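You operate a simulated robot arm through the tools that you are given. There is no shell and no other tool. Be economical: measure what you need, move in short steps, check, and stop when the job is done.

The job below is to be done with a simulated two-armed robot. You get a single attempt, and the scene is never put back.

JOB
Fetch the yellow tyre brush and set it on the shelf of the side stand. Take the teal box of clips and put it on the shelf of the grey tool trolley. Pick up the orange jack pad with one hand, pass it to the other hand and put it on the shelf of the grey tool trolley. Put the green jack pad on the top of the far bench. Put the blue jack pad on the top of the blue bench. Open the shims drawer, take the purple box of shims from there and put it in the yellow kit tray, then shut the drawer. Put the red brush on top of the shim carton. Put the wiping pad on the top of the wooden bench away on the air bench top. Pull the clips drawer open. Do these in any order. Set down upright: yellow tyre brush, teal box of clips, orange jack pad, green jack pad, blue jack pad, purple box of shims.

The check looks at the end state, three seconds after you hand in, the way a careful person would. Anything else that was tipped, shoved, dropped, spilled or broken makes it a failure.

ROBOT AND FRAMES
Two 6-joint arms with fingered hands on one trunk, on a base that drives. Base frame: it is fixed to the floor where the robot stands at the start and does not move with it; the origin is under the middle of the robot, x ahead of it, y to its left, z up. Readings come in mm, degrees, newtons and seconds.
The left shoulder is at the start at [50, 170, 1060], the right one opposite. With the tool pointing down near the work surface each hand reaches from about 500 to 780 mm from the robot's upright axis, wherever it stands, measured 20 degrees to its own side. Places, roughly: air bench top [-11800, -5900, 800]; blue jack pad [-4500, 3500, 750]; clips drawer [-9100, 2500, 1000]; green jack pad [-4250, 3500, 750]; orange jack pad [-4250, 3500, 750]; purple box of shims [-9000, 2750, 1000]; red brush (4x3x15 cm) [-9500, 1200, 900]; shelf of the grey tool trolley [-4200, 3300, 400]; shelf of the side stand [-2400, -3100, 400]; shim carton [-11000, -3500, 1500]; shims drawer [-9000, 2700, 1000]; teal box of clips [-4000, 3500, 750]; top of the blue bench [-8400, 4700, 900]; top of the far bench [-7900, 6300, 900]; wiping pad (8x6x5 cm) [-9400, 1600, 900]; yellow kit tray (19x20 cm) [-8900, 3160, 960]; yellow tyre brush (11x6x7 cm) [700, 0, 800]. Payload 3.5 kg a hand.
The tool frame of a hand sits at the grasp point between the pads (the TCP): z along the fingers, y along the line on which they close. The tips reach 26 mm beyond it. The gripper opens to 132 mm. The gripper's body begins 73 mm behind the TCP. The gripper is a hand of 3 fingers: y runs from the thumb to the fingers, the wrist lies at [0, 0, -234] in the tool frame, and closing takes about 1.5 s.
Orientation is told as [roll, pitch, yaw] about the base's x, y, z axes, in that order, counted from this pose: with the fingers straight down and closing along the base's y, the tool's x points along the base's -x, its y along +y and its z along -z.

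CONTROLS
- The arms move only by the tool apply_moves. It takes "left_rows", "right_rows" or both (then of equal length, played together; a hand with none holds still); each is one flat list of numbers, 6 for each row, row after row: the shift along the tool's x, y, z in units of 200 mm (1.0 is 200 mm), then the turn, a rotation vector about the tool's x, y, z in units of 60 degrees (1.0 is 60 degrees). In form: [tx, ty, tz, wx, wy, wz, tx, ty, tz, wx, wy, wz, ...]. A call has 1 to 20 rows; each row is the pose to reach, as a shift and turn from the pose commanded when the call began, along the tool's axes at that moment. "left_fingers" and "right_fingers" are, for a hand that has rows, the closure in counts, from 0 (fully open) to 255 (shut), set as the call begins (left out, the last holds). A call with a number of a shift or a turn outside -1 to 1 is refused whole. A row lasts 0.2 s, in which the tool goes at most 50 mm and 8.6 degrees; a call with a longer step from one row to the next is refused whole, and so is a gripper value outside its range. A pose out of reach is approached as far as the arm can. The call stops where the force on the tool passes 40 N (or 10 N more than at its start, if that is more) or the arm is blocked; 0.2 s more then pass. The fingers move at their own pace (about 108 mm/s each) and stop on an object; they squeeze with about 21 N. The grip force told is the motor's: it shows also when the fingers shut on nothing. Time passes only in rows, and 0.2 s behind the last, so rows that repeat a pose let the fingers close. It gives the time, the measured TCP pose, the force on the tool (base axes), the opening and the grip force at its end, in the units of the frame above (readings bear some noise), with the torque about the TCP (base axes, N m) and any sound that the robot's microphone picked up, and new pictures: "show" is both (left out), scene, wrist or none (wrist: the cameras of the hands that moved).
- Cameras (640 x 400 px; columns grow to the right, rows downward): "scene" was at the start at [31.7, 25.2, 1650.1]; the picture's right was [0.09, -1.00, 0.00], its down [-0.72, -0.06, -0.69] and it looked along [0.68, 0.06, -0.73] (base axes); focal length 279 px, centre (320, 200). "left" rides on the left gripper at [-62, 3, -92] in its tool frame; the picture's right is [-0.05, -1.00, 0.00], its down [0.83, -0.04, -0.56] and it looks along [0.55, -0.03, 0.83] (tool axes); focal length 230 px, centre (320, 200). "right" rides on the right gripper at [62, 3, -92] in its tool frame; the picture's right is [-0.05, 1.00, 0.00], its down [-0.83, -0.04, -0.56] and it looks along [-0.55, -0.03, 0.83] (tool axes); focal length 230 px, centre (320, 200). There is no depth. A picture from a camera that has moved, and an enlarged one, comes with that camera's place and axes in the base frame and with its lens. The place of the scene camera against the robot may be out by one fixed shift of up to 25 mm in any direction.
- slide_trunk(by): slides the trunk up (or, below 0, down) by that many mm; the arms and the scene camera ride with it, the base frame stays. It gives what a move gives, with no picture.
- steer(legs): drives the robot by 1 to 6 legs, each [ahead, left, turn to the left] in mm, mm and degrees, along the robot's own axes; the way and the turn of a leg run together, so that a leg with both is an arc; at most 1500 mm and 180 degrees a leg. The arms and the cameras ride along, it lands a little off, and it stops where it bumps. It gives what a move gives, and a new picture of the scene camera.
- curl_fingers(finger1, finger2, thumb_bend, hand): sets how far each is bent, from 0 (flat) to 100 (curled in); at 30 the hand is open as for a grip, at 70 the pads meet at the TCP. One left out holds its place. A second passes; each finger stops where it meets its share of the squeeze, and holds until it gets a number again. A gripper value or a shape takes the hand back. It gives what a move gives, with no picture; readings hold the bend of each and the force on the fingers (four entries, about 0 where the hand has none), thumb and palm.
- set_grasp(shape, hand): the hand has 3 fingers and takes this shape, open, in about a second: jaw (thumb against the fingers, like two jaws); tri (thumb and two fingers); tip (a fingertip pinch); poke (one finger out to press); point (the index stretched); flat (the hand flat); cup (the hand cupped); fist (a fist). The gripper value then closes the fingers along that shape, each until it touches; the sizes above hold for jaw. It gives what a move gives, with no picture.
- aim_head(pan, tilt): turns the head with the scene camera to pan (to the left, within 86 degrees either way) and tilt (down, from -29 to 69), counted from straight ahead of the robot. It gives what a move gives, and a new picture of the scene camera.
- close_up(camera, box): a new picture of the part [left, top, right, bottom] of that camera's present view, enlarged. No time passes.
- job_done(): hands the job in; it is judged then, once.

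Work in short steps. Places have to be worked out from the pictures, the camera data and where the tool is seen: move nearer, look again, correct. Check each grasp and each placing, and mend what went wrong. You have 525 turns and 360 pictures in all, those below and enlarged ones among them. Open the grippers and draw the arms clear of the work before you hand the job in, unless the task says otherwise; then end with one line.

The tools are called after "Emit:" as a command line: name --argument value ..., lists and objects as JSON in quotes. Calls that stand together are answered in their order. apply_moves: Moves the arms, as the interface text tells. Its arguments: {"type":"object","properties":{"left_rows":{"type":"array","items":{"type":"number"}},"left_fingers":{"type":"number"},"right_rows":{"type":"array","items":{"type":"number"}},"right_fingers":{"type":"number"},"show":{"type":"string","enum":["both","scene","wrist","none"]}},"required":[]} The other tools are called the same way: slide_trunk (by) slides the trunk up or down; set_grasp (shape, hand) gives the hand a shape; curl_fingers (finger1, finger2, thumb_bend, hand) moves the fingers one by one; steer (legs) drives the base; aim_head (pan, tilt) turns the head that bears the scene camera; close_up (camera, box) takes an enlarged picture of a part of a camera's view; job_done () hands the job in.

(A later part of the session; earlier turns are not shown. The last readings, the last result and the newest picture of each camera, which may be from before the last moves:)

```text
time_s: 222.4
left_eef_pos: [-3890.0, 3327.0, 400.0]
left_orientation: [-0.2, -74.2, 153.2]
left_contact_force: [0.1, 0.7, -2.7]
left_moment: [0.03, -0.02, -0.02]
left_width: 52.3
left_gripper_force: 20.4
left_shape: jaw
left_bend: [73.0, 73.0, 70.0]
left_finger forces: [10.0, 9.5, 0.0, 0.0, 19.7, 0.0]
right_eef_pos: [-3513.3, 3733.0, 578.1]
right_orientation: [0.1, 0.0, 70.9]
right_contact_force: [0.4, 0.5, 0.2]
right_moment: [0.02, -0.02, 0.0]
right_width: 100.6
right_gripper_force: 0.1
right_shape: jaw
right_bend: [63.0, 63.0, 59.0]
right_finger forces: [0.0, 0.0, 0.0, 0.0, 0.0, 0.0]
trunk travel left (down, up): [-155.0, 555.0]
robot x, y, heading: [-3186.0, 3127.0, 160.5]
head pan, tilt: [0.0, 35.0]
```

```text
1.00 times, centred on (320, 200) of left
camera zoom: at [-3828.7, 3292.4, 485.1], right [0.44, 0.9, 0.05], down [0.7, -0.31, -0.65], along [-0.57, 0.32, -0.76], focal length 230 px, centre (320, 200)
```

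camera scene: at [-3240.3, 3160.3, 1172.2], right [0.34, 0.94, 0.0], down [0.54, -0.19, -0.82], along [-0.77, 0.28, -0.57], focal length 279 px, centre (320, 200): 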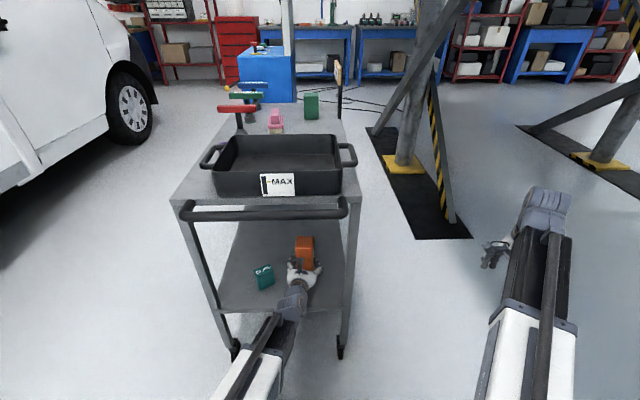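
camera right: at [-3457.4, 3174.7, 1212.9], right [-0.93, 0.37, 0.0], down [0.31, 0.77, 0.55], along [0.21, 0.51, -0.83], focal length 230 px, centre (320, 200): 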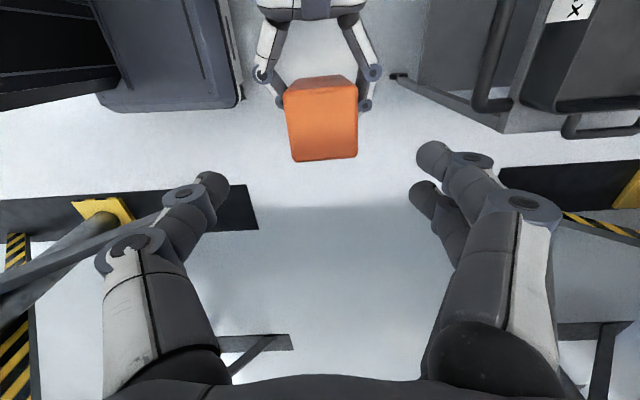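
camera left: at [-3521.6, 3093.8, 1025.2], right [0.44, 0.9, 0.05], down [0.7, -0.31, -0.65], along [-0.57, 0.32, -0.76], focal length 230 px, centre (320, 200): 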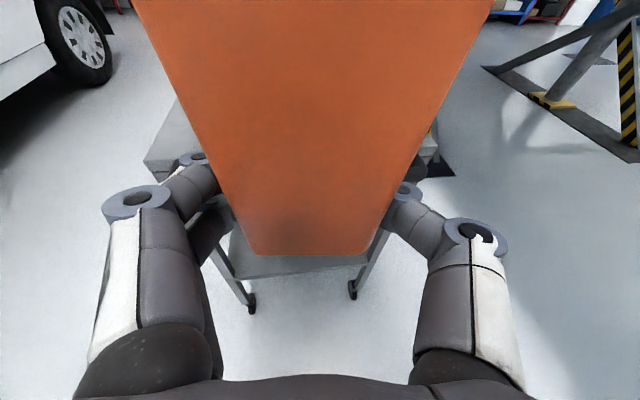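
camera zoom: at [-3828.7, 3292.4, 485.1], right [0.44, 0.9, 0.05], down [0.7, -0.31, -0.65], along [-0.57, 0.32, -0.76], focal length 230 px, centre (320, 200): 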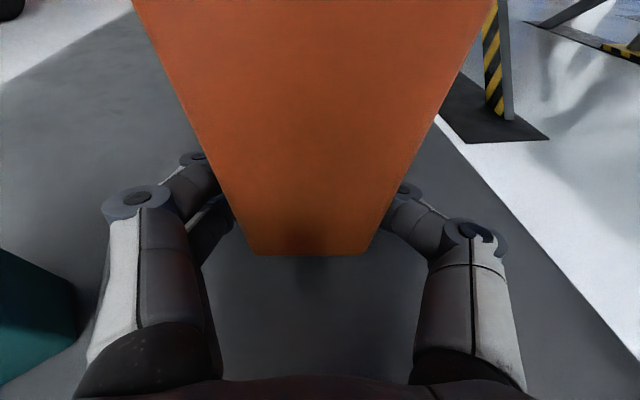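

I lower in 4 mm steps with force checks.

Emit:
apply_moves --left_rows '[0.019, 0, 0.0055, 0, 0, 0, 0.038, 0, 0.011, 0, 0, 0, 0.058, 0, 0.0165, 0, 0, 0, 0.077, 0, 0.022, 0, 0, 0, 0.096, 0, 0.0276, 0, 0, 0, 0.115, 0, 0.033, 0, 0, 0, 0.135, 0, 0.0386, 0, 0, 0, 0.154, 0, 0.044, 0, 0, 0, 0.173, 0, 0.05, 0, 0, 0, 0.192, 0, 0.055, 0, 0, 0]' --show "wrist"

```text
time_s: 224.1
left_eef_pos: [-3891.9, 3326.8, 381.4]
left_orientation: [1.2, -75.5, 151.9]
left_contact_force: [2.3, -0.7, 14.0]
left_moment: [-0.46, 0.56, 0.12]
left_width: 52.2
left_gripper_force: 20.8
left_shape: jaw
left_bend: [73.0, 74.0, 70.0]
left_finger forces: [10.0, 28.5, 0.0, 0.0, 20.8, 0.1]
right_eef_pos: [-3513.4, 3732.7, 578.6]
right_orientation: [0.2, 0.1, 71.0]
right_contact_force: [-0.4, 0.5, 0.8]
right_moment: [0.01, -0.02, -0.02]
right_width: 100.8
right_gripper_force: 0.1
right_shape: jaw
right_bend: [63.0, 63.0, 59.0]
right_finger forces: [0.0, 0.0, 0.1, 0.0, 0.0, 0.0]
trunk travel left (down, up): [-155.0, 555.0]
robot x, y, heading: [-3185.5, 3125.1, 160.4]
head pan, tilt: [0.0, 35.0]
stopped in row 8 (left hand): the force on the tool passed its limit (the readings are from after the stop); the commanded pose is now the measured one
camera left: at [-3828.3, 3292.4, 464.5], right [0.44, 0.9, 0.04], down [0.68, -0.3, -0.67], along [-0.58, 0.32, -0.75], focal length 230 px, centre (320, 200)
```

left: 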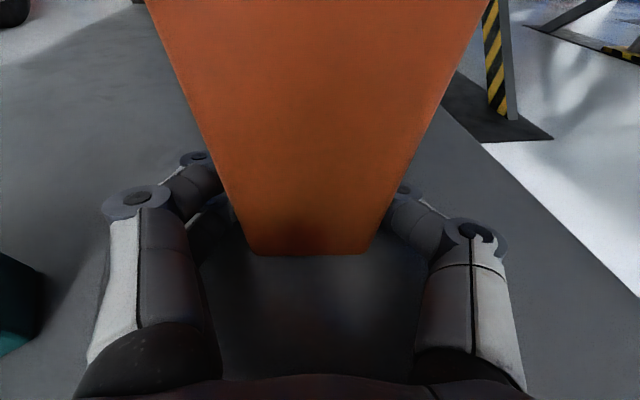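

The lower finger touches the shelf, so the pad is at the surface. I ease up 2 mm and open.

Emit:
apply_moves --left_rows '[-0.012, 0, -0.003, 0, 0, 0, -0.012, 0, -0.003, 0, 0, 0, -0.012, 0, -0.003, 0, 0, 0, -0.012, 0, -0.003, 0, 0, 0]' --left_fingers 90 --show "wrist"

```text
time_s: 225.1
left_eef_pos: [-3892.2, 3327.2, 382.6]
left_orientation: [0.8, -75.2, 152.2]
left_contact_force: [3.1, 4.1, 13.8]
left_moment: [-0.27, 0.41, -0.08]
left_width: 79.9
left_gripper_force: 0.0
left_shape: jaw
left_bend: [70.0, 73.0, 68.0]
left_finger forces: [0.0, 13.6, 0.0, 0.0, 0.1, 0.0]
right_eef_pos: [-3513.6, 3732.9, 579.8]
right_orientation: [0.1, 0.2, 70.9]
right_contact_force: [-0.3, 0.1, -0.4]
right_moment: [0.0, 0.03, -0.04]
right_width: 100.7
right_gripper_force: 0.1
right_shape: jaw
right_bend: [63.0, 63.0, 59.0]
right_finger forces: [0.0, 0.1, 0.1, 0.1, 0.1, 0.1]
trunk travel left (down, up): [-155.0, 555.0]
robot x, y, heading: [-3189.2, 3126.4, 160.5]
head pan, tilt: [0.0, 35.0]
camera left: at [-3828.3, 3292.5, 465.1], right [0.44, 0.9, 0.05], down [0.69, -0.3, -0.66], along [-0.58, 0.32, -0.75], focal length 230 px, centre (320, 200)
```

left: 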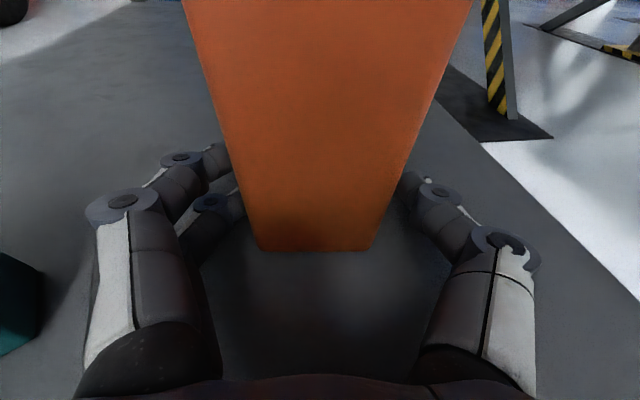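

It stands free. I open more, lift slightly, and back out.

Emit:
apply_moves --left_rows '[-0.02, 0, -0.006, 0, 0, 0, -0.04, 0, -0.012, 0, 0, 0, -0.04, 0, -0.012, 0, 0, 0]' --left_fingers 20 --show "none"

Emit:
steer --legs '[[-400, 0, 0]]'

Emit:
close_up --camera "scene" --box '[180, 60, 440, 330]'

```text
time_s: 225.9
left_eef_pos: [-3891.8, 3325.8, 389.8]
left_orientation: [0.6, -75.0, 152.5]
left_contact_force: [1.1, 1.1, 0.5]
left_moment: [-0.01, 0.0, 0.01]
left_width: 121.2
left_gripper_force: 0.1
left_shape: jaw
left_bend: [45.0, 45.0, 41.0]
left_finger forces: [0.0, 0.1, 0.0, 0.0, 0.0, 0.1]
right_eef_pos: [-3514.8, 3732.8, 578.1]
right_orientation: [0.1, 0.1, 70.9]
right_contact_force: [-0.4, -0.3, 0.2]
right_moment: [0.0, -0.01, -0.02]
right_width: 100.6
right_gripper_force: 0.1
right_shape: jaw
right_bend: [63.0, 63.0, 59.0]
right_finger forces: [0.1, 0.1, 0.0, 0.0, 0.1, 0.1]
trunk travel left (down, up): [-155.0, 555.0]
robot x, y, heading: [-3184.5, 3126.0, 160.5]
head pan, tilt: [0.0, 35.0]
```

```text
time_s: 228.4
left_eef_pos: [-3517.7, 3196.3, 390.2]
left_orientation: [0.8, -75.1, 152.1]
left_contact_force: [-0.2, -0.3, -0.2]
left_moment: [0.03, 0.03, -0.04]
left_width: 121.3
left_gripper_force: 0.0
left_shape: jaw
left_bend: [45.0, 45.0, 41.0]
left_finger forces: [0.1, 0.0, 0.0, 0.0, 0.0, 0.0]
right_eef_pos: [-3136.4, 3600.8, 578.2]
right_orientation: [0.1, 0.1, 70.6]
right_contact_force: [0.3, -0.2, -0.7]
right_moment: [-0.02, 0.03, 0.02]
right_width: 100.7
right_gripper_force: 0.1
right_shape: jaw
right_bend: [63.0, 63.0, 59.0]
right_finger forces: [0.0, 0.0, 0.0, 0.0, 0.1, 0.0]
trunk travel left (down, up): [-155.0, 555.0]
robot x, y, heading: [-2813.0, 2998.9, 160.2]
head pan, tilt: [0.0, 35.0]
camera scene: at [-2866.2, 3026.1, 1147.3], right [0.34, 0.94, 0.0], down [0.54, -0.2, -0.82], along [-0.77, 0.28, -0.57], focal length 279 px, centre (320, 200)
```

scene: 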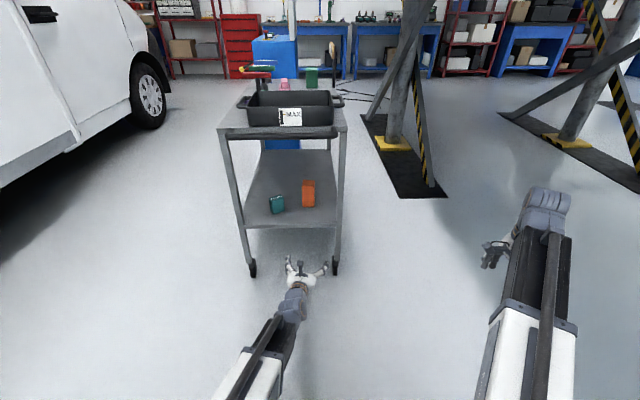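

```text
1.48 times, centred on (310, 195) of scene
camera zoom: at [-2866.2, 3026.1, 1147.3], right [0.34, 0.94, 0.0], down [0.54, -0.2, -0.82], along [-0.77, 0.28, -0.57], focal length 413 px, centre (335, 207)
```

zoom: 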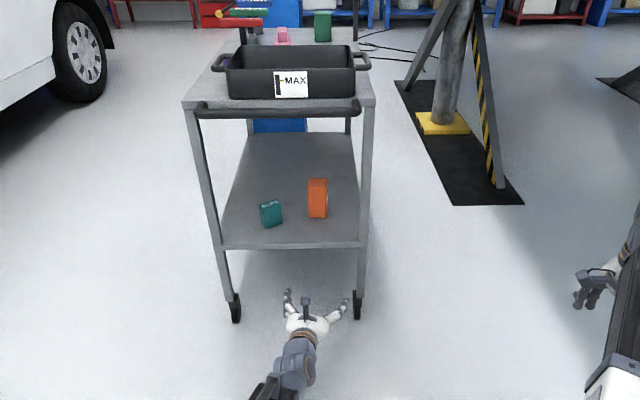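

Orange and teal both stand on the shelf. Next are green (right hand) and blue (left hand). I raise the trunk and put both hands back to straight-down poses.

Emit:
slide_trunk --by 400

Emit:
slide_trunk --by 115

Emit:
apply_moves --left_rows '[-0.066, 0, -0.075, 0, 0.139, 0, -0.13, 0, -0.15, 0, 0.278, 0, -0.2, 0, -0.225, 0, 0.417, 0, -0.265, 0, -0.3, 0, 0.556, 0, -0.33, 0, -0.375, 0, 0.694, 0, -0.4, 0, -0.45, 0, 0.833, 0, -0.46, 0, -0.53, 0, 0.95, 0]' --right_rows '[0.13, 0, 0, 0, 0, -0.107, 0.26, 0, 0, 0, 0, -0.214, 0.39, 0, 0, 0, 0, -0.32, 0.52, 0, 0, 0, 0, -0.43, 0.65, 0, 0, 0, 0, -0.535, 0.78, 0, 0, 0, 0, -0.64, 0.9, 0, 0, 0, 0, -0.75]' --left_fingers 70 --right_fingers 80 --show "none"

Emit:
apply_moves --left_rows '[0, 0, 0, 0, 0.125, 0, 0, 0, 0, 0, 0.25, 0, 0, 0, 0, 0, 0.3, 0, 0, 0, 0, 0, 0.3, 0, 0, 0, 0, 0, 0.3, 0, 0, 0, 0, 0, 0.3, 0]' --right_rows '[0, 0, 0, 0, 0, -0.125, 0, 0, 0, 0, 0, -0.25, 0, 0, 0, 0, 0, -0.375, 0, 0, 0, 0, 0, -0.5, 0, 0, 0, 0, 0, -0.625, 0, 0, 0, 0, 0, -0.75]' --show "none"

```text
time_s: 232.2
left_eef_pos: [-3517.5, 3196.7, 789.8]
left_orientation: [0.6, -75.1, 152.1]
left_contact_force: [0.0, -0.4, 0.2]
left_moment: [0.0, -0.01, 0.02]
left_width: 121.6
left_gripper_force: 0.0
left_shape: jaw
left_bend: [45.0, 45.0, 41.0]
left_finger forces: [0.0, 0.0, 0.0, 0.0, 0.1, 0.0]
right_eef_pos: [-3135.3, 3600.7, 980.2]
right_orientation: [0.1, 0.1, 70.6]
right_contact_force: [-0.3, 0.8, -0.2]
right_moment: [-0.01, -0.02, -0.01]
right_width: 100.6
right_gripper_force: 0.1
right_shape: jaw
right_bend: [63.0, 63.0, 59.0]
right_finger forces: [0.0, 0.1, 0.0, 0.1, 0.1, 0.0]
trunk travel left (down, up): [-555.0, 155.0]
robot x, y, heading: [-2810.0, 2992.6, 160.0]
head pan, tilt: [0.0, 35.0]
```

```text
time_s: 233.7
left_eef_pos: [-3517.0, 3196.9, 902.8]
left_orientation: [0.9, -75.2, 151.9]
left_contact_force: [-0.2, 0.0, -0.6]
left_moment: [0.03, 0.02, -0.03]
left_width: 121.3
left_gripper_force: 0.0
left_shape: jaw
left_bend: [45.0, 45.0, 41.0]
left_finger forces: [0.1, 0.0, 0.0, 0.0, 0.0, 0.1]
right_eef_pos: [-3126.9, 3589.5, 1032.9]
right_orientation: [-5.0, 3.3, 70.6]
right_contact_force: [0.6, -0.5, -0.3]
right_moment: [0.0, 0.01, 0.02]
right_width: 100.5
right_gripper_force: 0.0
right_shape: jaw
right_bend: [63.0, 63.0, 59.0]
right_finger forces: [0.0, 0.0, 0.1, 0.1, 0.0, 0.0]
trunk travel left (down, up): [-670.0, 40.0]
robot x, y, heading: [-2812.0, 2991.4, 160.3]
head pan, tilt: [0.0, 35.0]
```

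```text
time_s: 235.3
left_eef_pos: [-3415.8, 3195.6, 1010.7]
left_orientation: [11.1, -21.2, 152.4]
left_contact_force: [0.5, -1.5, 0.5]
left_moment: [0.03, -0.03, 0.01]
left_width: 95.8
left_gripper_force: 0.1
left_shape: jaw
left_bend: [65.0, 65.0, 62.0]
left_finger forces: [0.0, 0.1, 0.0, 0.0, 0.0, 0.0]
left hand out of reach, approached as far as the arm can: row 1, 2, 3, 4, 5, 6, 7
right_eef_pos: [-3193.3, 3429.2, 1093.3]
right_orientation: [0.1, -0.1, 115.8]
right_contact_force: [0.4, -0.2, -0.4]
right_moment: [0.05, 0.02, 0.0]
right_width: 90.8
right_gripper_force: 0.1
right_shape: jaw
right_bend: [68.0, 68.0, 65.0]
right_finger forces: [0.0, 0.1, 0.1, 0.0, 0.0, 0.0]
trunk travel left (down, up): [-670.0, 40.0]
robot x, y, heading: [-2811.3, 2989.6, 160.3]
head pan, tilt: [0.0, 35.0]
```

```text
time_s: 236.7
left_eef_pos: [-3418.2, 3196.7, 1011.0]
left_orientation: [15.3, -5.0, 155.4]
left_contact_force: [-1.0, -0.1, -0.3]
left_moment: [0.0, 0.03, -0.01]
left_width: 95.9
left_gripper_force: 0.0
left_shape: jaw
left_bend: [65.0, 65.0, 62.0]
left_finger forces: [0.0, 0.0, 0.1, 0.1, 0.0, 0.0]
left hand out of reach, approached as far as the arm can: row 1, 2, 3, 4, 5, 6
right_eef_pos: [-3195.8, 3431.3, 1093.9]
right_orientation: [0.0, -0.1, 160.8]
right_contact_force: [-0.3, 0.9, -0.1]
right_moment: [-0.05, -0.04, -0.01]
right_width: 90.9
right_gripper_force: 0.0
right_shape: jaw
right_bend: [68.0, 68.0, 65.0]
right_finger forces: [0.1, 0.0, 0.1, 0.0, 0.1, 0.0]
trunk travel left (down, up): [-670.0, 40.0]
robot x, y, heading: [-2809.5, 2991.0, 160.2]
head pan, tilt: [0.0, 35.0]
```

The left hand is slightly skewed after the reach limit. I shift it to the left and straighten it.

Emit:
apply_moves --left_rows '[0, 0.12, 0.05, 0.085, 0.03, 0, 0, 0.24, 0.1, 0.17, 0.055, 0, 0, 0.36, 0.1, 0.255, 0.083, 0, 0, 0.36, 0.1, 0.255, 0.083, 0]' --show "scene"

```text
time_s: 237.7
left_eef_pos: [-3448.2, 3129.0, 1015.5]
left_orientation: [15.9, -2.5, 155.8]
left_contact_force: [-0.4, 0.6, -0.3]
left_moment: [-0.01, -0.01, 0.02]
left_width: 95.7
left_gripper_force: 0.1
left_shape: jaw
left_bend: [65.0, 65.0, 62.0]
left_finger forces: [0.1, 0.0, 0.1, 0.0, 0.1, 0.0]
left hand out of reach, approached as far as the arm can: row 1, 2, 3, 4
right_eef_pos: [-3196.3, 3431.2, 1093.7]
right_orientation: [0.2, 0.0, 160.6]
right_contact_force: [0.6, 0.3, -0.4]
right_moment: [-0.01, 0.0, 0.01]
right_width: 90.7
right_gripper_force: 0.1
right_shape: jaw
right_bend: [68.0, 68.0, 65.0]
right_finger forces: [0.0, 0.1, 0.0, 0.0, 0.0, 0.0]
trunk travel left (down, up): [-670.0, 40.0]
robot x, y, heading: [-2814.6, 2993.5, 159.9]
head pan, tilt: [0.0, 35.0]
camera scene: at [-2866.2, 3026.1, 1662.3], right [0.34, 0.94, 0.0], down [0.54, -0.2, -0.82], along [-0.77, 0.28, -0.57], focal length 279 px, centre (320, 200)
```

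scene: 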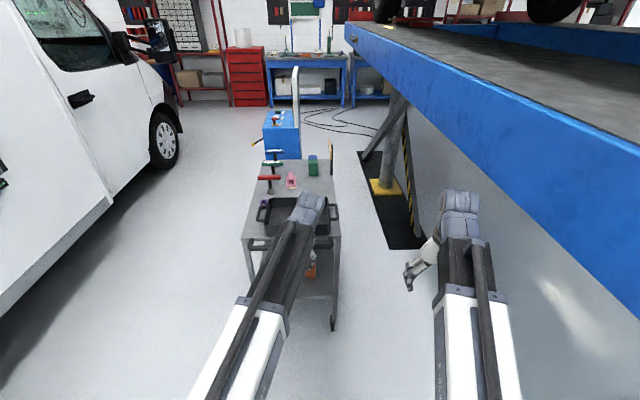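

Roll remains. I try lowering and extending the left hand a bit while straightening, to leave the awkward region.

Emit:
apply_moves --left_rows '[0, 0.1, 0.15, 0, -0.1, 0, 0, 0.2, 0.3, 0, -0.2, 0, 0, 0.3, 0.45, 0, -0.3, 0, 0, 0.35, 0.55, 0, -0.4, 0]' --show "none"

Emit:
apply_moves --left_rows '[0, 0, 0, 0.06, 0, 0, 0, 0, 0, 0.12, 0, 0, 0, 0, 0, 0.18, 0, 0, 0, 0, 0, 0.25, 0, 0]' --show "none"

```text
time_s: 238.7
left_eef_pos: [-3493.6, 3042.6, 930.1]
left_orientation: [17.6, -25.6, 148.7]
left_contact_force: [0.1, 0.1, 0.8]
left_moment: [-0.02, -0.02, 0.04]
left_width: 95.9
left_gripper_force: 0.0
left_shape: jaw
left_bend: [65.0, 65.0, 62.0]
left_finger forces: [0.1, 0.0, 0.1, 0.1, 0.1, 0.0]
right_eef_pos: [-3195.7, 3430.2, 1093.2]
right_orientation: [0.1, -0.1, 160.6]
right_contact_force: [0.3, -1.3, -0.6]
right_moment: [0.0, 0.01, 0.0]
right_width: 90.8
right_gripper_force: 0.0
right_shape: jaw
right_bend: [68.0, 68.0, 65.0]
right_finger forces: [0.1, 0.1, 0.0, 0.0, 0.0, 0.1]
trunk travel left (down, up): [-670.0, 40.0]
robot x, y, heading: [-2811.4, 2987.9, 160.2]
head pan, tilt: [0.0, 35.0]
```

```text
time_s: 239.7
left_eef_pos: [-3494.2, 3042.4, 931.4]
left_orientation: [17.6, -25.5, 148.7]
left_contact_force: [-0.2, 0.5, 0.2]
left_moment: [0.01, 0.03, -0.02]
left_width: 96.0
left_gripper_force: 0.1
left_shape: jaw
left_bend: [65.0, 65.0, 62.0]
left_finger forces: [0.1, 0.0, 0.0, 0.0, 0.0, 0.0]
left hand out of reach, approached as far as the arm can: row 1, 2, 3, 4
right_eef_pos: [-3197.0, 3430.5, 1093.8]
right_orientation: [0.0, -0.1, 160.6]
right_contact_force: [-0.6, 0.1, -0.4]
right_moment: [-0.01, -0.02, -0.01]
right_width: 91.0
right_gripper_force: 0.0
right_shape: jaw
right_bend: [68.0, 68.0, 65.0]
right_finger forces: [0.0, 0.0, 0.1, 0.0, 0.0, 0.0]
trunk travel left (down, up): [-670.0, 40.0]
robot x, y, heading: [-2813.4, 2991.7, 160.3]
head pan, tilt: [0.0, 35.0]
```

A wrist joint seems to be at its limit. I yaw the hand to point rightwards to unwind, then straighten.

Emit:
apply_moves --left_rows '[0, 0, 0, 0.05, 0, 0.11, 0, 0, 0, 0.1, 0, 0.22, 0, 0, 0, 0.15, 0, 0.33, 0, 0, 0, 0.21, 0, 0.453, 0, 0, 0, 0.26, 0, 0.56]' --show "none"

Emit:
apply_moves --left_rows '[0, 0, 0, 0.06, 0.06, 0, 0, 0, 0, 0.12, 0.12, 0, 0, 0, 0, 0.18, 0.18, 0, 0, 0, 0, 0.25, 0.25, 0]' --show "none"

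```text
time_s: 240.9
left_eef_pos: [-3463.5, 3092.9, 906.8]
left_orientation: [24.4, -11.0, 116.0]
left_contact_force: [-0.5, -0.1, -0.4]
left_moment: [0.0, -0.01, -0.01]
left_width: 96.1
left_gripper_force: 0.1
left_shape: jaw
left_bend: [65.0, 65.0, 62.0]
left_finger forces: [0.0, 0.0, 0.1, 0.0, 0.0, 0.0]
left hand out of reach, approached as far as the arm can: row 1, 2, 3, 4, 5
right_eef_pos: [-3195.7, 3430.5, 1093.2]
right_orientation: [0.1, -0.1, 160.6]
right_contact_force: [0.1, -0.1, -0.7]
right_moment: [-0.05, -0.01, -0.03]
right_width: 90.8
right_gripper_force: 0.1
right_shape: jaw
right_bend: [68.0, 68.0, 65.0]
right_finger forces: [0.0, 0.1, 0.0, 0.1, 0.0, 0.0]
trunk travel left (down, up): [-670.0, 40.0]
robot x, y, heading: [-2813.0, 2994.3, 160.0]
head pan, tilt: [0.0, 35.0]
```

```text
time_s: 241.9
left_eef_pos: [-3462.9, 3095.6, 905.5]
left_orientation: [14.9, 6.4, 121.0]
left_contact_force: [0.3, -0.1, 0.2]
left_moment: [-0.01, -0.01, 0.0]
left_width: 95.8
left_gripper_force: 0.1
left_shape: jaw
left_bend: [65.0, 65.0, 62.0]
left_finger forces: [0.0, 0.0, 0.1, 0.1, 0.1, 0.0]
left hand out of reach, approached as far as the arm can: row 1, 2, 3, 4
right_eef_pos: [-3196.6, 3429.9, 1093.2]
right_orientation: [0.2, -0.1, 160.6]
right_contact_force: [-0.2, 0.5, 1.0]
right_moment: [0.0, -0.01, 0.03]
right_width: 90.6
right_gripper_force: 0.0
right_shape: jaw
right_bend: [68.0, 68.0, 65.0]
right_finger forces: [0.0, 0.0, 0.0, 0.0, 0.0, 0.0]
trunk travel left (down, up): [-670.0, 40.0]
robot x, y, heading: [-2814.0, 2991.1, 160.0]
head pan, tilt: [0.0, 35.0]
```

I unwind via the pose that worked: yaw to point right, pitch up there, then come down to vertical.

Emit:
apply_moves --left_rows '[0, 0, 0, 0, 0, 0.14, 0, 0, 0, 0, 0, 0.28, 0, 0, 0, 0, 0, 0.42, 0, 0, 0, 0, 0, 0.56, 0, 0, 0, 0, 0, 0.7, 0, 0, 0, 0, 0, 0.84]' --show "none"

Emit:
apply_moves --left_rows '[0, 0, 0, 0, -0.14, 0, 0, 0, 0, 0, -0.28, 0, 0, 0, 0, 0, -0.42, 0, 0, 0, 0, 0, -0.56, 0, 0, 0, 0, 0, -0.7, 0, 0, 0, 0, 0, -0.84, 0]' --show "scene"

```text
time_s: 243.3
left_eef_pos: [-3462.7, 3093.6, 904.4]
left_orientation: [4.5, 15.5, 70.3]
left_contact_force: [-0.6, -0.1, 0.0]
left_moment: [0.0, 0.0, -0.01]
left_width: 95.9
left_gripper_force: 0.1
left_shape: jaw
left_bend: [65.0, 65.0, 62.0]
left_finger forces: [0.0, 0.1, 0.0, 0.0, 0.0, 0.1]
right_eef_pos: [-3196.3, 3430.7, 1093.6]
right_orientation: [0.0, -0.1, 160.7]
right_contact_force: [-0.2, -0.3, 0.3]
right_moment: [0.0, 0.0, 0.01]
right_width: 90.6
right_gripper_force: 0.0
right_shape: jaw
right_bend: [68.0, 68.0, 65.0]
right_finger forces: [0.1, 0.0, 0.0, 0.0, 0.1, 0.1]
trunk travel left (down, up): [-670.0, 40.0]
robot x, y, heading: [-2811.9, 2988.8, 160.5]
head pan, tilt: [0.0, 35.0]
```

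```text
time_s: 244.7
left_eef_pos: [-3462.6, 3094.8, 904.6]
left_orientation: [4.7, 15.4, 70.4]
left_contact_force: [0.2, -0.2, -0.4]
left_moment: [0.04, -0.03, 0.03]
left_width: 95.7
left_gripper_force: 0.0
left_shape: jaw
left_bend: [65.0, 65.0, 62.0]
left_finger forces: [0.0, 0.1, 0.0, 0.1, 0.1, 0.1]
left hand out of reach, approached as far as the arm can: row 1, 2, 3, 4, 5, 6
right_eef_pos: [-3196.6, 3432.0, 1093.3]
right_orientation: [0.1, 0.0, 160.6]
right_contact_force: [-0.9, 0.4, 0.9]
right_moment: [0.0, 0.01, 0.01]
right_width: 90.9
right_gripper_force: 0.1
right_shape: jaw
right_bend: [68.0, 68.0, 65.0]
right_finger forces: [0.0, 0.1, 0.0, 0.0, 0.0, 0.0]
trunk travel left (down, up): [-670.0, 40.0]
robot x, y, heading: [-2810.4, 2992.6, 159.8]
head pan, tilt: [0.0, 35.0]
camera scene: at [-2866.3, 3026.1, 1662.3], right [0.34, 0.94, 0.0], down [0.54, -0.2, -0.82], along [-0.77, 0.28, -0.57], focal length 279 px, centre (320, 200)
```

scene: 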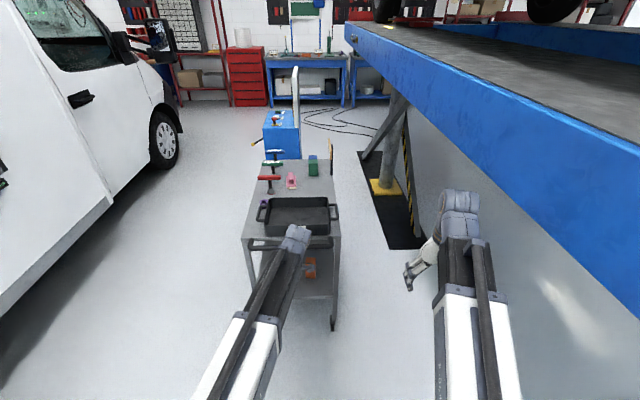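

The wrist is in a flipped branch. I unwind it by sweeping the hand left, forward, then right, and finally down: first lean it out to the left.

Emit:
apply_moves --left_rows '[0.138, 0, 0.037, 0, 0.14, 0, 0.276, 0, 0.074, 0, 0.28, 0, 0.414, 0, 0.111, 0, 0.42, 0, 0.552, 0, 0.148, 0, 0.56, 0, 0.69, 0, 0.185, 0, 0.7, 0, 0.828, 0, 0.222, 0, 0.84, 0, 0.966, 0, 0.26, 0, 0.97, 0]' --show "scene"

```text
time_s: 246.3
left_eef_pos: [-3532.0, 2908.3, 906.2]
left_orientation: [15.9, 73.2, 84.3]
left_contact_force: [0.4, 0.0, 0.5]
left_moment: [0.02, 0.01, -0.01]
left_width: 96.1
left_gripper_force: 0.0
left_shape: jaw
left_bend: [65.0, 65.0, 62.0]
left_finger forces: [0.0, 0.1, 0.0, 0.0, 0.0, 0.1]
right_eef_pos: [-3195.1, 3430.6, 1092.9]
right_orientation: [0.1, 0.0, 160.6]
right_contact_force: [0.4, -0.9, -0.1]
right_moment: [0.02, 0.02, -0.01]
right_width: 90.8
right_gripper_force: 0.0
right_shape: jaw
right_bend: [68.0, 68.0, 65.0]
right_finger forces: [0.1, 0.1, 0.1, 0.0, 0.1, 0.1]
trunk travel left (down, up): [-670.0, 40.0]
robot x, y, heading: [-2814.0, 2990.6, 160.1]
head pan, tilt: [0.0, 35.0]
camera scene: at [-2866.5, 3026.0, 1662.3], right [0.34, 0.94, 0.0], down [0.54, -0.2, -0.82], along [-0.77, 0.28, -0.57], focal length 279 px, centre (320, 200)
```

scene: 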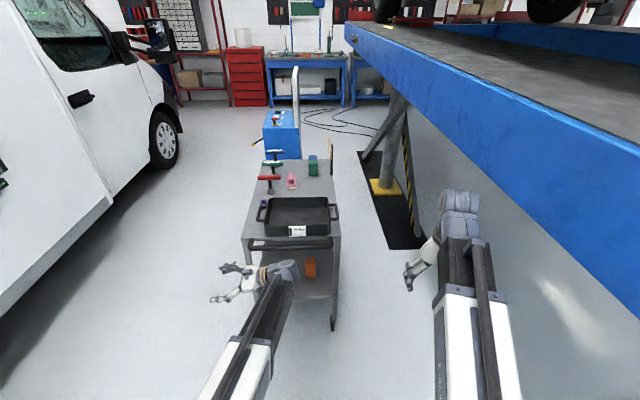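

The hand now points left. I sweep it clockwise toward forward, keeping the wrist about in place.

Emit:
apply_moves --left_rows '[0, 0.17, -0.03, -0.133, -0.011, 0.039, 0, 0.33, -0.08, -0.266, -0.022, 0.077, 0, 0.49, -0.14, -0.4, -0.033, 0.116, 0, 0.64, -0.22, -0.53, -0.044, 0.155, 0, 0.78, -0.32, -0.664, -0.055, 0.193, 0, 0.9, -0.42, -0.797, -0.066, 0.232]' --show "scene"

```text
time_s: 247.7
left_eef_pos: [-3670.0, 3046.6, 944.7]
left_orientation: [16.1, 73.1, 34.4]
left_contact_force: [-0.8, -0.6, -0.4]
left_moment: [0.01, -0.01, 0.02]
left_width: 95.7
left_gripper_force: 0.0
left_shape: jaw
left_bend: [65.0, 65.0, 62.0]
left_finger forces: [0.0, 0.0, 0.1, 0.0, 0.0, 0.0]
right_eef_pos: [-3195.9, 3431.2, 1093.6]
right_orientation: [0.1, 0.0, 160.7]
right_contact_force: [-0.1, -0.7, 0.8]
right_moment: [0.0, -0.03, 0.01]
right_width: 90.8
right_gripper_force: 0.1
right_shape: jaw
right_bend: [68.0, 68.0, 65.0]
right_finger forces: [0.1, 0.0, 0.1, 0.1, 0.1, 0.0]
trunk travel left (down, up): [-670.0, 40.0]
robot x, y, heading: [-2815.7, 2991.7, 160.2]
head pan, tilt: [0.0, 35.0]
camera scene: at [-2866.3, 3026.1, 1662.3], right [0.34, 0.94, 0.0], down [0.54, -0.2, -0.82], along [-0.77, 0.28, -0.57], focal length 279 px, centre (320, 200)
```

scene: 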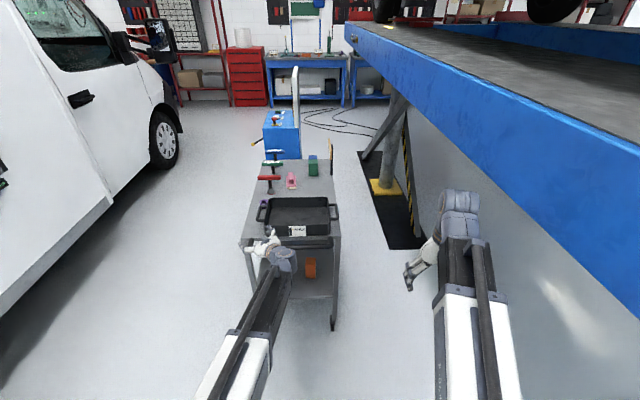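

Continuing the sweep to forward, drawing the wrist back slightly.

Emit:
apply_moves --left_rows '[0, 0.14, -0.05, -0.133, -0.011, 0.039, 0, 0.27, -0.11, -0.266, -0.022, 0.077, 0, 0.39, -0.2, -0.4, -0.033, 0.116, 0, 0.48, -0.3, -0.53, -0.044, 0.155, 0, 0.56, -0.43, -0.664, -0.055, 0.193, 0, 0.62, -0.57, -0.797, -0.066, 0.232]' --show "none"

Emit:
apply_moves --left_rows '[0, 0.15, -0.04, -0.133, -0.011, 0.039, 0, 0.29, -0.1, -0.266, -0.022, 0.077, 0, 0.42, -0.18, -0.4, -0.033, 0.116, 0, 0.54, -0.28, -0.53, -0.044, 0.155, 0, 0.65, -0.4, -0.664, -0.055, 0.193, 0, 0.74, -0.52, -0.797, -0.066, 0.232]' --show "scene"

```text
time_s: 249.1
left_eef_pos: [-3605.8, 3196.2, 987.8]
left_orientation: [16.3, 73.0, -15.2]
left_contact_force: [-0.5, -1.0, -0.3]
left_moment: [0.0, 0.0, 0.03]
left_width: 95.8
left_gripper_force: 0.1
left_shape: jaw
left_bend: [65.0, 65.0, 62.0]
left_finger forces: [0.0, 0.1, 0.0, 0.1, 0.1, 0.0]
left hand out of reach, approached as far as the arm can: row 4, 5
right_eef_pos: [-3195.7, 3431.3, 1093.4]
right_orientation: [0.1, -0.1, 160.6]
right_contact_force: [-0.1, -0.1, 0.8]
right_moment: [0.01, 0.02, 0.03]
right_width: 90.9
right_gripper_force: 0.1
right_shape: jaw
right_bend: [68.0, 68.0, 65.0]
right_finger forces: [0.0, 0.0, 0.0, 0.0, 0.0, 0.0]
trunk travel left (down, up): [-670.0, 40.0]
robot x, y, heading: [-2810.3, 2992.7, 160.1]
head pan, tilt: [0.0, 35.0]
```

```text
time_s: 250.5
left_eef_pos: [-3446.8, 3277.1, 1047.6]
left_orientation: [17.7, 72.1, -63.7]
left_contact_force: [-0.4, -0.8, 0.1]
left_moment: [0.03, 0.01, -0.03]
left_width: 96.1
left_gripper_force: 0.1
left_shape: jaw
left_bend: [65.0, 65.0, 62.0]
left_finger forces: [0.0, 0.1, 0.1, 0.0, 0.0, 0.0]
left hand out of reach, approached as far as the arm can: row 4, 5, 6
right_eef_pos: [-3196.8, 3432.3, 1093.3]
right_orientation: [0.0, -0.1, 160.6]
right_contact_force: [-0.2, 0.1, 0.2]
right_moment: [-0.01, -0.01, 0.0]
right_width: 90.8
right_gripper_force: 0.0
right_shape: jaw
right_bend: [68.0, 68.0, 65.0]
right_finger forces: [0.0, 0.0, 0.0, 0.0, 0.0, 0.0]
trunk travel left (down, up): [-670.0, 40.0]
robot x, y, heading: [-2813.0, 2995.1, 160.1]
head pan, tilt: [0.0, 35.0]
camera scene: at [-2866.2, 3026.1, 1662.2], right [0.34, 0.94, 0.0], down [0.54, -0.2, -0.82], along [-0.77, 0.28, -0.57], focal length 279 px, centre (320, 200)
```

scene: 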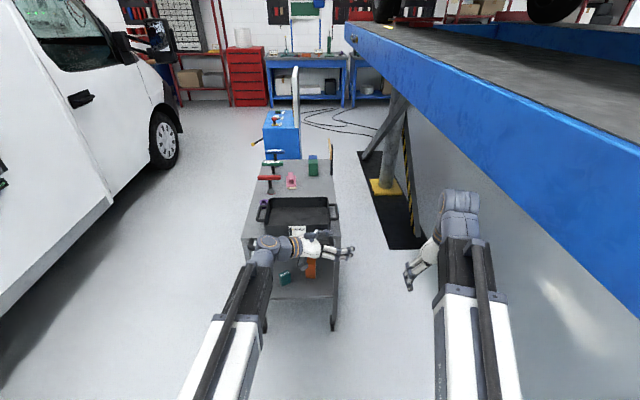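

The hand now points right in the other branch. I lower it to vertical.

Emit:
apply_moves --left_rows '[-0.15, 0, -0.04, 0.05, -0.14, 0, -0.3, 0, -0.1, 0.1, -0.28, 0, -0.45, 0, -0.17, 0.15, -0.42, 0, -0.6, 0, -0.25, 0.2, -0.56, 0, -0.75, 0, -0.36, 0.25, -0.7, 0, -0.94, 0, -0.48, 0.29, -0.83, 0]' --show "none"

Emit:
apply_moves --left_rows '[0, 0, 0, 0, -0.13, 0, 0, 0, 0, 0, -0.26, 0, 0, 0, 0, 0, -0.37, 0]' --show "scene"

```text
refused: row 1 steps farther than a row can; nothing moved
```

```text
time_s: 251.3
left_eef_pos: [-3446.3, 3275.6, 1047.0]
left_orientation: [7.5, 51.2, -74.9]
left_contact_force: [-0.1, -1.0, 0.0]
left_moment: [-0.03, 0.04, -0.01]
left_width: 95.9
left_gripper_force: 0.1
left_shape: jaw
left_bend: [65.0, 65.0, 62.0]
left_finger forces: [0.0, 0.0, 0.0, 0.0, 0.1, 0.0]
right_eef_pos: [-3195.6, 3431.1, 1094.6]
right_orientation: [0.1, -0.2, 160.7]
right_contact_force: [0.0, 0.6, -0.5]
right_moment: [-0.01, -0.03, -0.01]
right_width: 90.7
right_gripper_force: 0.0
right_shape: jaw
right_bend: [68.0, 68.0, 65.0]
right_finger forces: [0.1, 0.0, 0.0, 0.0, 0.0, 0.0]
trunk travel left (down, up): [-670.0, 40.0]
robot x, y, heading: [-2810.4, 2994.0, 160.1]
head pan, tilt: [0.0, 35.0]
camera scene: at [-2866.2, 3026.2, 1662.2], right [0.34, 0.94, 0.0], down [0.54, -0.2, -0.82], along [-0.77, 0.28, -0.57], focal length 279 px, centre (320, 200)
```

scene: 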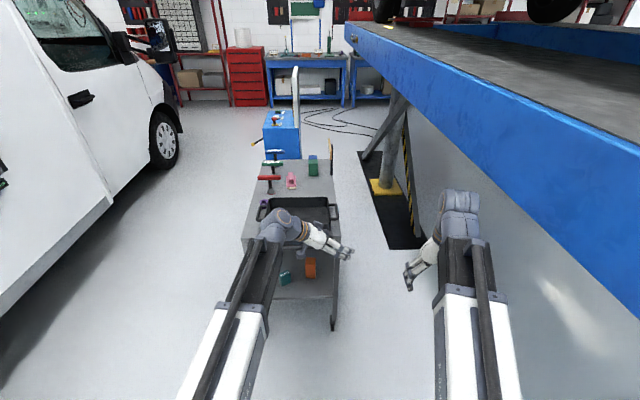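

Continuing down to vertical.

Emit:
apply_moves --left_rows '[-0.11, 0, -0.01, 0.015, -0.14, 0, -0.23, 0, -0.02, 0.03, -0.28, 0, -0.35, 0, -0.03, 0.045, -0.42, 0, -0.47, 0, -0.05, 0.06, -0.56, 0, -0.58, 0, -0.06, 0.075, -0.7, 0, -0.7, 0, -0.07, 0.09, -0.84, 0]' --show "none"

```text
time_s: 252.7
left_eef_pos: [-3422.6, 3181.1, 947.4]
left_orientation: [-0.1, 1.0, -78.4]
left_contact_force: [0.5, -0.5, 0.4]
left_moment: [-0.01, -0.03, -0.02]
left_width: 95.7
left_gripper_force: 0.0
left_shape: jaw
left_bend: [65.0, 65.0, 62.0]
left_finger forces: [0.0, 0.0, 0.1, 0.0, 0.1, 0.0]
right_eef_pos: [-3195.8, 3430.0, 1093.6]
right_orientation: [0.1, -0.1, 160.6]
right_contact_force: [0.3, 0.0, 0.2]
right_moment: [0.01, -0.02, -0.03]
right_width: 91.0
right_gripper_force: 0.1
right_shape: jaw
right_bend: [68.0, 68.0, 65.0]
right_finger forces: [0.0, 0.0, 0.1, 0.0, 0.1, 0.0]
trunk travel left (down, up): [-670.0, 40.0]
robot x, y, heading: [-2810.3, 2991.2, 160.1]
head pan, tilt: [0.0, 35.0]
```

Vertical again with yaw off by ~120°. I rotate the hand back toward neutral yaw in steps.

Emit:
apply_moves --left_rows '[0, 0, 0, 0, 0, 0.14, 0, 0, 0, 0, 0, 0.28, 0, 0, 0, 0, 0, 0.42, 0, 0, 0, 0, 0, 0.56, 0, 0, 0, 0, 0, 0.7, 0, 0, 0, 0, 0, 0.84, 0, 0, 0, 0, 0, 0.98]' --show "none"

Emit:
apply_moves --left_rows '[0, 0, 0, 0, 0, 0.14, 0, 0, 0, 0, 0, 0.28, 0, 0, 0, 0, 0, 0.42, 0, 0, 0, 0, 0, 0.56, 0, 0, 0, 0, 0, 0.7, 0, 0, 0, 0, 0, 0.84, 0, 0, 0, 0, 0, 0.98]' --show "none"

```text
time_s: 254.3
left_eef_pos: [-3415.2, 3192.3, 946.3]
left_orientation: [-0.8, 0.5, -117.0]
left_contact_force: [0.1, -0.1, 0.3]
left_moment: [-0.03, -0.02, 0.01]
left_width: 96.0
left_gripper_force: 0.1
left_shape: jaw
left_bend: [65.0, 65.0, 62.0]
left_finger forces: [0.0, 0.0, 0.1, 0.0, 0.0, 0.1]
left hand out of reach, approached as far as the arm can: row 5, 6, 7
right_eef_pos: [-3196.0, 3429.6, 1093.7]
right_orientation: [0.0, -0.1, 160.6]
right_contact_force: [0.0, -0.6, -0.3]
right_moment: [0.01, 0.03, 0.01]
right_width: 90.6
right_gripper_force: 0.0
right_shape: jaw
right_bend: [68.0, 68.0, 65.0]
right_finger forces: [0.0, 0.0, 0.0, 0.1, 0.1, 0.0]
trunk travel left (down, up): [-670.0, 40.0]
robot x, y, heading: [-2818.4, 2992.2, 159.9]
head pan, tilt: [0.0, 35.0]
```

```text
time_s: 255.9
left_eef_pos: [-3416.7, 3192.0, 947.0]
left_orientation: [-0.7, 0.4, -116.9]
left_contact_force: [-0.1, -0.7, -0.1]
left_moment: [0.02, 0.0, 0.01]
left_width: 95.9
left_gripper_force: 0.2
left_shape: jaw
left_bend: [65.0, 65.0, 62.0]
left_finger forces: [0.0, 0.0, 0.0, 0.0, 0.0, 0.0]
left hand out of reach, approached as far as the arm can: row 1, 2, 3, 4, 5, 6, 7
right_eef_pos: [-3197.1, 3430.7, 1093.0]
right_orientation: [0.0, -0.1, 160.6]
right_contact_force: [0.5, -0.1, 0.4]
right_moment: [-0.01, 0.0, -0.01]
right_width: 90.8
right_gripper_force: 0.1
right_shape: jaw
right_bend: [68.0, 68.0, 65.0]
right_finger forces: [0.1, 0.0, 0.0, 0.0, 0.0, 0.0]
trunk travel left (down, up): [-670.0, 40.0]
robot x, y, heading: [-2811.8, 2993.1, 160.0]
head pan, tilt: [0.0, 35.0]
```

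That side is the limit, so I rotate the other way back to neutral.

Emit:
apply_moves --left_rows '[0, 0, 0, 0, 0, -0.14, 0, 0, 0, 0, 0, -0.28, 0, 0, 0, 0, 0, -0.42, 0, 0, 0, 0, 0, -0.56, 0, 0, 0, 0, 0, -0.7, 0, 0, 0, 0, 0, -0.84, 0, 0, 0, 0, 0, -0.98]' --show "none"

Emit:
apply_moves --left_rows '[0, 0, 0, 0, 0, -0.14, 0, 0, 0, 0, 0, -0.28, 0, 0, 0, 0, 0, -0.42, 0, 0, 0, 0, 0, -0.56, 0, 0, 0, 0, 0, -0.7, 0, 0, 0, 0, 0, -0.84, 0, 0, 0, 0, 0, -0.98]' --show "none"

Emit:
apply_moves --left_rows '[0, 0, 0, 0, 0, -0.14, 0, 0, 0, 0, 0, -0.28, 0, 0, 0, 0, 0, -0.42, 0, 0, 0, 0, 0, -0.56, 0, 0, 0, 0, 0, -0.7, 0, 0, 0, 0, 0, -0.84, 0, 0, 0, 0, 0, -0.98]' --show "none"

Emit:
apply_moves --left_rows '[0, 0, 0, 0, 0, -0.14, 0, 0, 0, 0, 0, -0.28, 0, 0, 0, 0, 0, -0.42, 0, 0, 0, 0, 0, -0.56, 0, 0, 0, 0, 0, -0.7, 0, 0, 0, 0, 0, -0.84, 0, 0, 0, 0, 0, -0.98]' --show "none"

```text
time_s: 257.5
left_eef_pos: [-3415.0, 3194.1, 946.9]
left_orientation: [0.1, 0.9, -58.1]
left_contact_force: [0.1, 0.5, 0.2]
left_moment: [-0.02, 0.02, 0.01]
left_width: 96.1
left_gripper_force: 0.0
left_shape: jaw
left_bend: [65.0, 65.0, 62.0]
left_finger forces: [0.0, 0.0, 0.0, 0.0, 0.1, 0.0]
right_eef_pos: [-3196.9, 3430.4, 1092.9]
right_orientation: [0.1, -0.1, 160.6]
right_contact_force: [0.2, 0.5, -0.2]
right_moment: [-0.02, 0.08, -0.02]
right_width: 90.8
right_gripper_force: 0.1
right_shape: jaw
right_bend: [68.0, 68.0, 65.0]
right_finger forces: [0.0, 0.0, 0.1, 0.0, 0.1, 0.1]
trunk travel left (down, up): [-670.0, 40.0]
robot x, y, heading: [-2808.8, 2993.9, 160.2]
head pan, tilt: [0.0, 35.0]
```

```text
time_s: 259.1
left_eef_pos: [-3416.1, 3194.2, 946.6]
left_orientation: [0.8, 0.5, 0.8]
left_contact_force: [-1.1, 0.4, -1.1]
left_moment: [-0.01, -0.01, -0.02]
left_width: 96.0
left_gripper_force: 0.0
left_shape: jaw
left_bend: [65.0, 65.0, 62.0]
left_finger forces: [0.0, 0.0, 0.1, 0.0, 0.0, 0.0]
right_eef_pos: [-3196.6, 3430.8, 1094.2]
right_orientation: [0.2, -0.2, 160.6]
right_contact_force: [0.3, -0.8, 0.5]
right_moment: [0.0, -0.01, 0.01]
right_width: 90.4
right_gripper_force: 0.0
right_shape: jaw
right_bend: [68.0, 68.0, 65.0]
right_finger forces: [0.0, 0.0, 0.0, 0.0, 0.1, 0.0]
trunk travel left (down, up): [-670.0, 40.0]
robot x, y, heading: [-2811.0, 2991.7, 160.2]
head pan, tilt: [0.0, 35.0]
```

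```text
time_s: 260.7
left_eef_pos: [-3415.6, 3193.6, 948.3]
left_orientation: [0.8, -0.4, 59.6]
left_contact_force: [0.6, 0.6, -0.2]
left_moment: [0.01, 0.01, 0.03]
left_width: 96.0
left_gripper_force: 0.2
left_shape: jaw
left_bend: [65.0, 65.0, 62.0]
left_finger forces: [0.1, 0.0, 0.0, 0.0, 0.0, 0.0]
right_eef_pos: [-3195.4, 3430.3, 1094.5]
right_orientation: [0.1, -0.1, 160.6]
right_contact_force: [1.0, 0.3, -0.3]
right_moment: [0.0, 0.0, 0.0]
right_width: 90.8
right_gripper_force: 0.1
right_shape: jaw
right_bend: [68.0, 68.0, 65.0]
right_finger forces: [0.0, 0.0, 0.0, 0.0, 0.0, 0.0]
trunk travel left (down, up): [-670.0, 40.0]
robot x, y, heading: [-2816.3, 2987.6, 160.3]
head pan, tilt: [0.0, 35.0]
```

```text
time_s: 262.3
left_eef_pos: [-3415.9, 3192.9, 948.7]
left_orientation: [0.0, -0.9, 118.4]
left_contact_force: [-0.4, 0.8, -0.3]
left_moment: [-0.01, -0.02, -0.02]
left_width: 95.9
left_gripper_force: 0.0
left_shape: jaw
left_bend: [65.0, 65.0, 62.0]
left_finger forces: [0.1, 0.1, 0.0, 0.0, 0.1, 0.0]
right_eef_pos: [-3195.6, 3430.3, 1093.5]
right_orientation: [0.1, -0.1, 160.6]
right_contact_force: [0.0, -0.2, -0.5]
right_moment: [0.01, -0.01, -0.02]
right_width: 90.7
right_gripper_force: 0.1
right_shape: jaw
right_bend: [68.0, 68.0, 65.0]
right_finger forces: [0.0, 0.1, 0.1, 0.1, 0.0, 0.0]
trunk travel left (down, up): [-670.0, 40.0]
robot x, y, heading: [-2815.0, 2995.2, 159.9]
head pan, tilt: [0.0, 35.0]
```

Only 42° remain. I finish straightening with the left hand up and to its side, then drive back to the trolley's south side.

Emit:
apply_moves --left_rows '[0.087, 0.097, -0.13, 0, 0, -0.14, 0.174, 0.193, -0.26, 0, 0, -0.28, 0.261, 0.29, -0.39, 0, 0, -0.42, 0.348, 0.386, -0.52, 0, 0, -0.56, 0.435, 0.483, -0.65, 0, 0, -0.7]' --show "none"

Emit:
steer --legs '[[0, 380, 0], [0, 0, -90.5], [-345, 76, 0], [0, 1400, 0]]'

Emit:
aim_head --pan 0 --tilt 45

```text
time_s: 263.5
left_eef_pos: [-3458.3, 3069.5, 1074.6]
left_orientation: [-0.5, -0.6, 160.4]
left_contact_force: [-0.4, -0.3, 0.4]
left_moment: [-0.01, 0.02, -0.01]
left_width: 95.8
left_gripper_force: 0.1
left_shape: jaw
left_bend: [65.0, 65.0, 62.0]
left_finger forces: [0.0, 0.1, 0.0, 0.1, 0.0, 0.0]
right_eef_pos: [-3196.6, 3431.3, 1094.5]
right_orientation: [0.0, -0.1, 160.7]
right_contact_force: [-0.6, -0.3, 0.4]
right_moment: [-0.01, -0.02, 0.01]
right_width: 90.9
right_gripper_force: 0.0
right_shape: jaw
right_bend: [68.0, 68.0, 65.0]
right_finger forces: [0.1, 0.1, 0.0, 0.1, 0.1, 0.1]
trunk travel left (down, up): [-670.0, 40.0]
robot x, y, heading: [-2813.4, 2992.2, 160.1]
head pan, tilt: [0.0, 35.0]
```

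```text
time_s: 278.1
left_eef_pos: [-4337.7, 3452.5, 1075.6]
left_orientation: [-0.7, -0.7, 69.7]
left_contact_force: [0.0, -0.2, -0.1]
left_moment: [0.0, 0.0, -0.01]
left_width: 95.6
left_gripper_force: 0.1
left_shape: jaw
left_bend: [65.0, 65.0, 62.0]
left_finger forces: [0.0, 0.0, 0.0, 0.0, 0.0, 0.0]
right_eef_pos: [-3978.4, 3188.1, 1094.6]
right_orientation: [0.0, -0.1, 70.1]
right_contact_force: [0.2, 0.9, 0.1]
right_moment: [0.01, 0.02, 0.0]
right_width: 90.7
right_gripper_force: 0.0
right_shape: jaw
right_bend: [68.0, 68.0, 65.0]
right_finger forces: [0.0, 0.0, 0.0, 0.0, 0.0, 0.0]
trunk travel left (down, up): [-670.0, 40.0]
robot x, y, heading: [-4421.1, 2808.2, 69.7]
head pan, tilt: [0.0, 35.0]
camera scene: at [-4413.0, 2872.1, 1662.3], right [0.94, -0.35, 0.0], down [-0.2, -0.54, -0.82], along [0.29, 0.77, -0.57], focal length 279 px, centre (320, 200)
```

scene: 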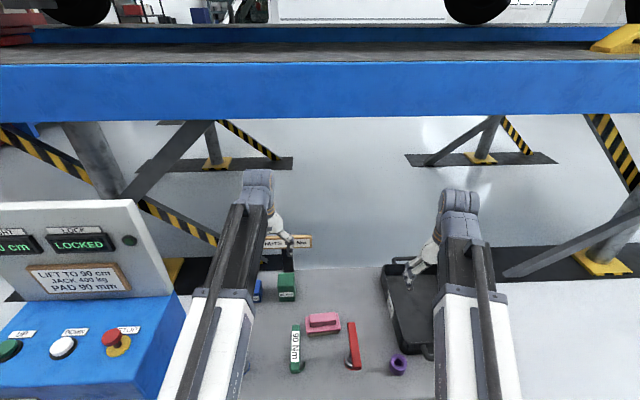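

```text
time_s: 278.8
left_eef_pos: [-4337.3, 3453.2, 1075.5]
left_orientation: [-0.5, -0.7, 69.7]
left_contact_force: [0.0, -0.2, 0.2]
left_moment: [-0.01, 0.0, 0.0]
left_width: 96.0
left_gripper_force: 0.0
left_shape: jaw
left_bend: [65.0, 65.0, 62.0]
left_finger forces: [0.0, 0.0, 0.0, 0.0, 0.0, 0.1]
right_eef_pos: [-3979.0, 3186.9, 1093.8]
right_orientation: [0.1, -0.1, 70.0]
right_contact_force: [-0.1, 0.7, 0.5]
right_moment: [-0.02, 0.01, 0.0]
right_width: 90.8
right_gripper_force: 0.1
right_shape: jaw
right_bend: [68.0, 68.0, 65.0]
right_finger forces: [0.0, 0.0, 0.0, 0.0, 0.0, 0.2]
trunk travel left (down, up): [-670.0, 40.0]
robot x, y, heading: [-4420.7, 2809.4, 69.7]
head pan, tilt: [0.0, 45.0]
camera scene: at [-4415.1, 2865.7, 1647.5], right [0.94, -0.35, 0.0], down [-0.25, -0.66, -0.71], along [0.25, 0.66, -0.71], focal length 279 px, centre (320, 200)
```

scene: 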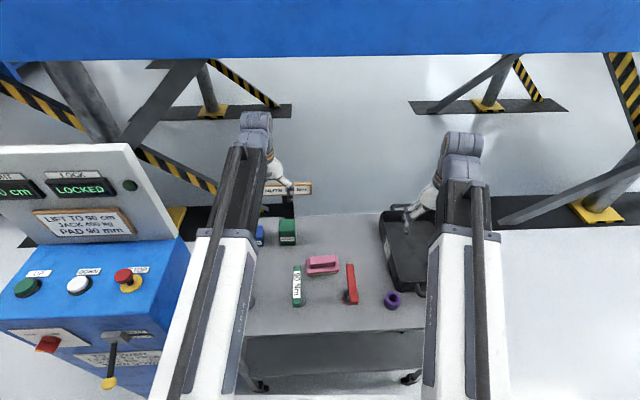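

The left hand is near blue. I check its camera to locate blue precisely.

Emit:
close_up --camera "left" --box '[0, 0, 640, 400]'

```text
1.00 times, centred on (320, 200) of left
camera zoom: at [-4321.1, 3512.4, 1168.2], right [0.95, -0.3, 0.01], down [-0.26, -0.8, 0.55], along [-0.15, -0.52, -0.84], focal length 230 px, centre (320, 200)
```

zoom: 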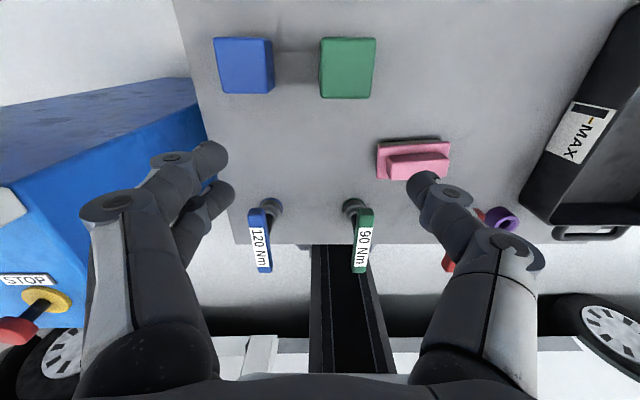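

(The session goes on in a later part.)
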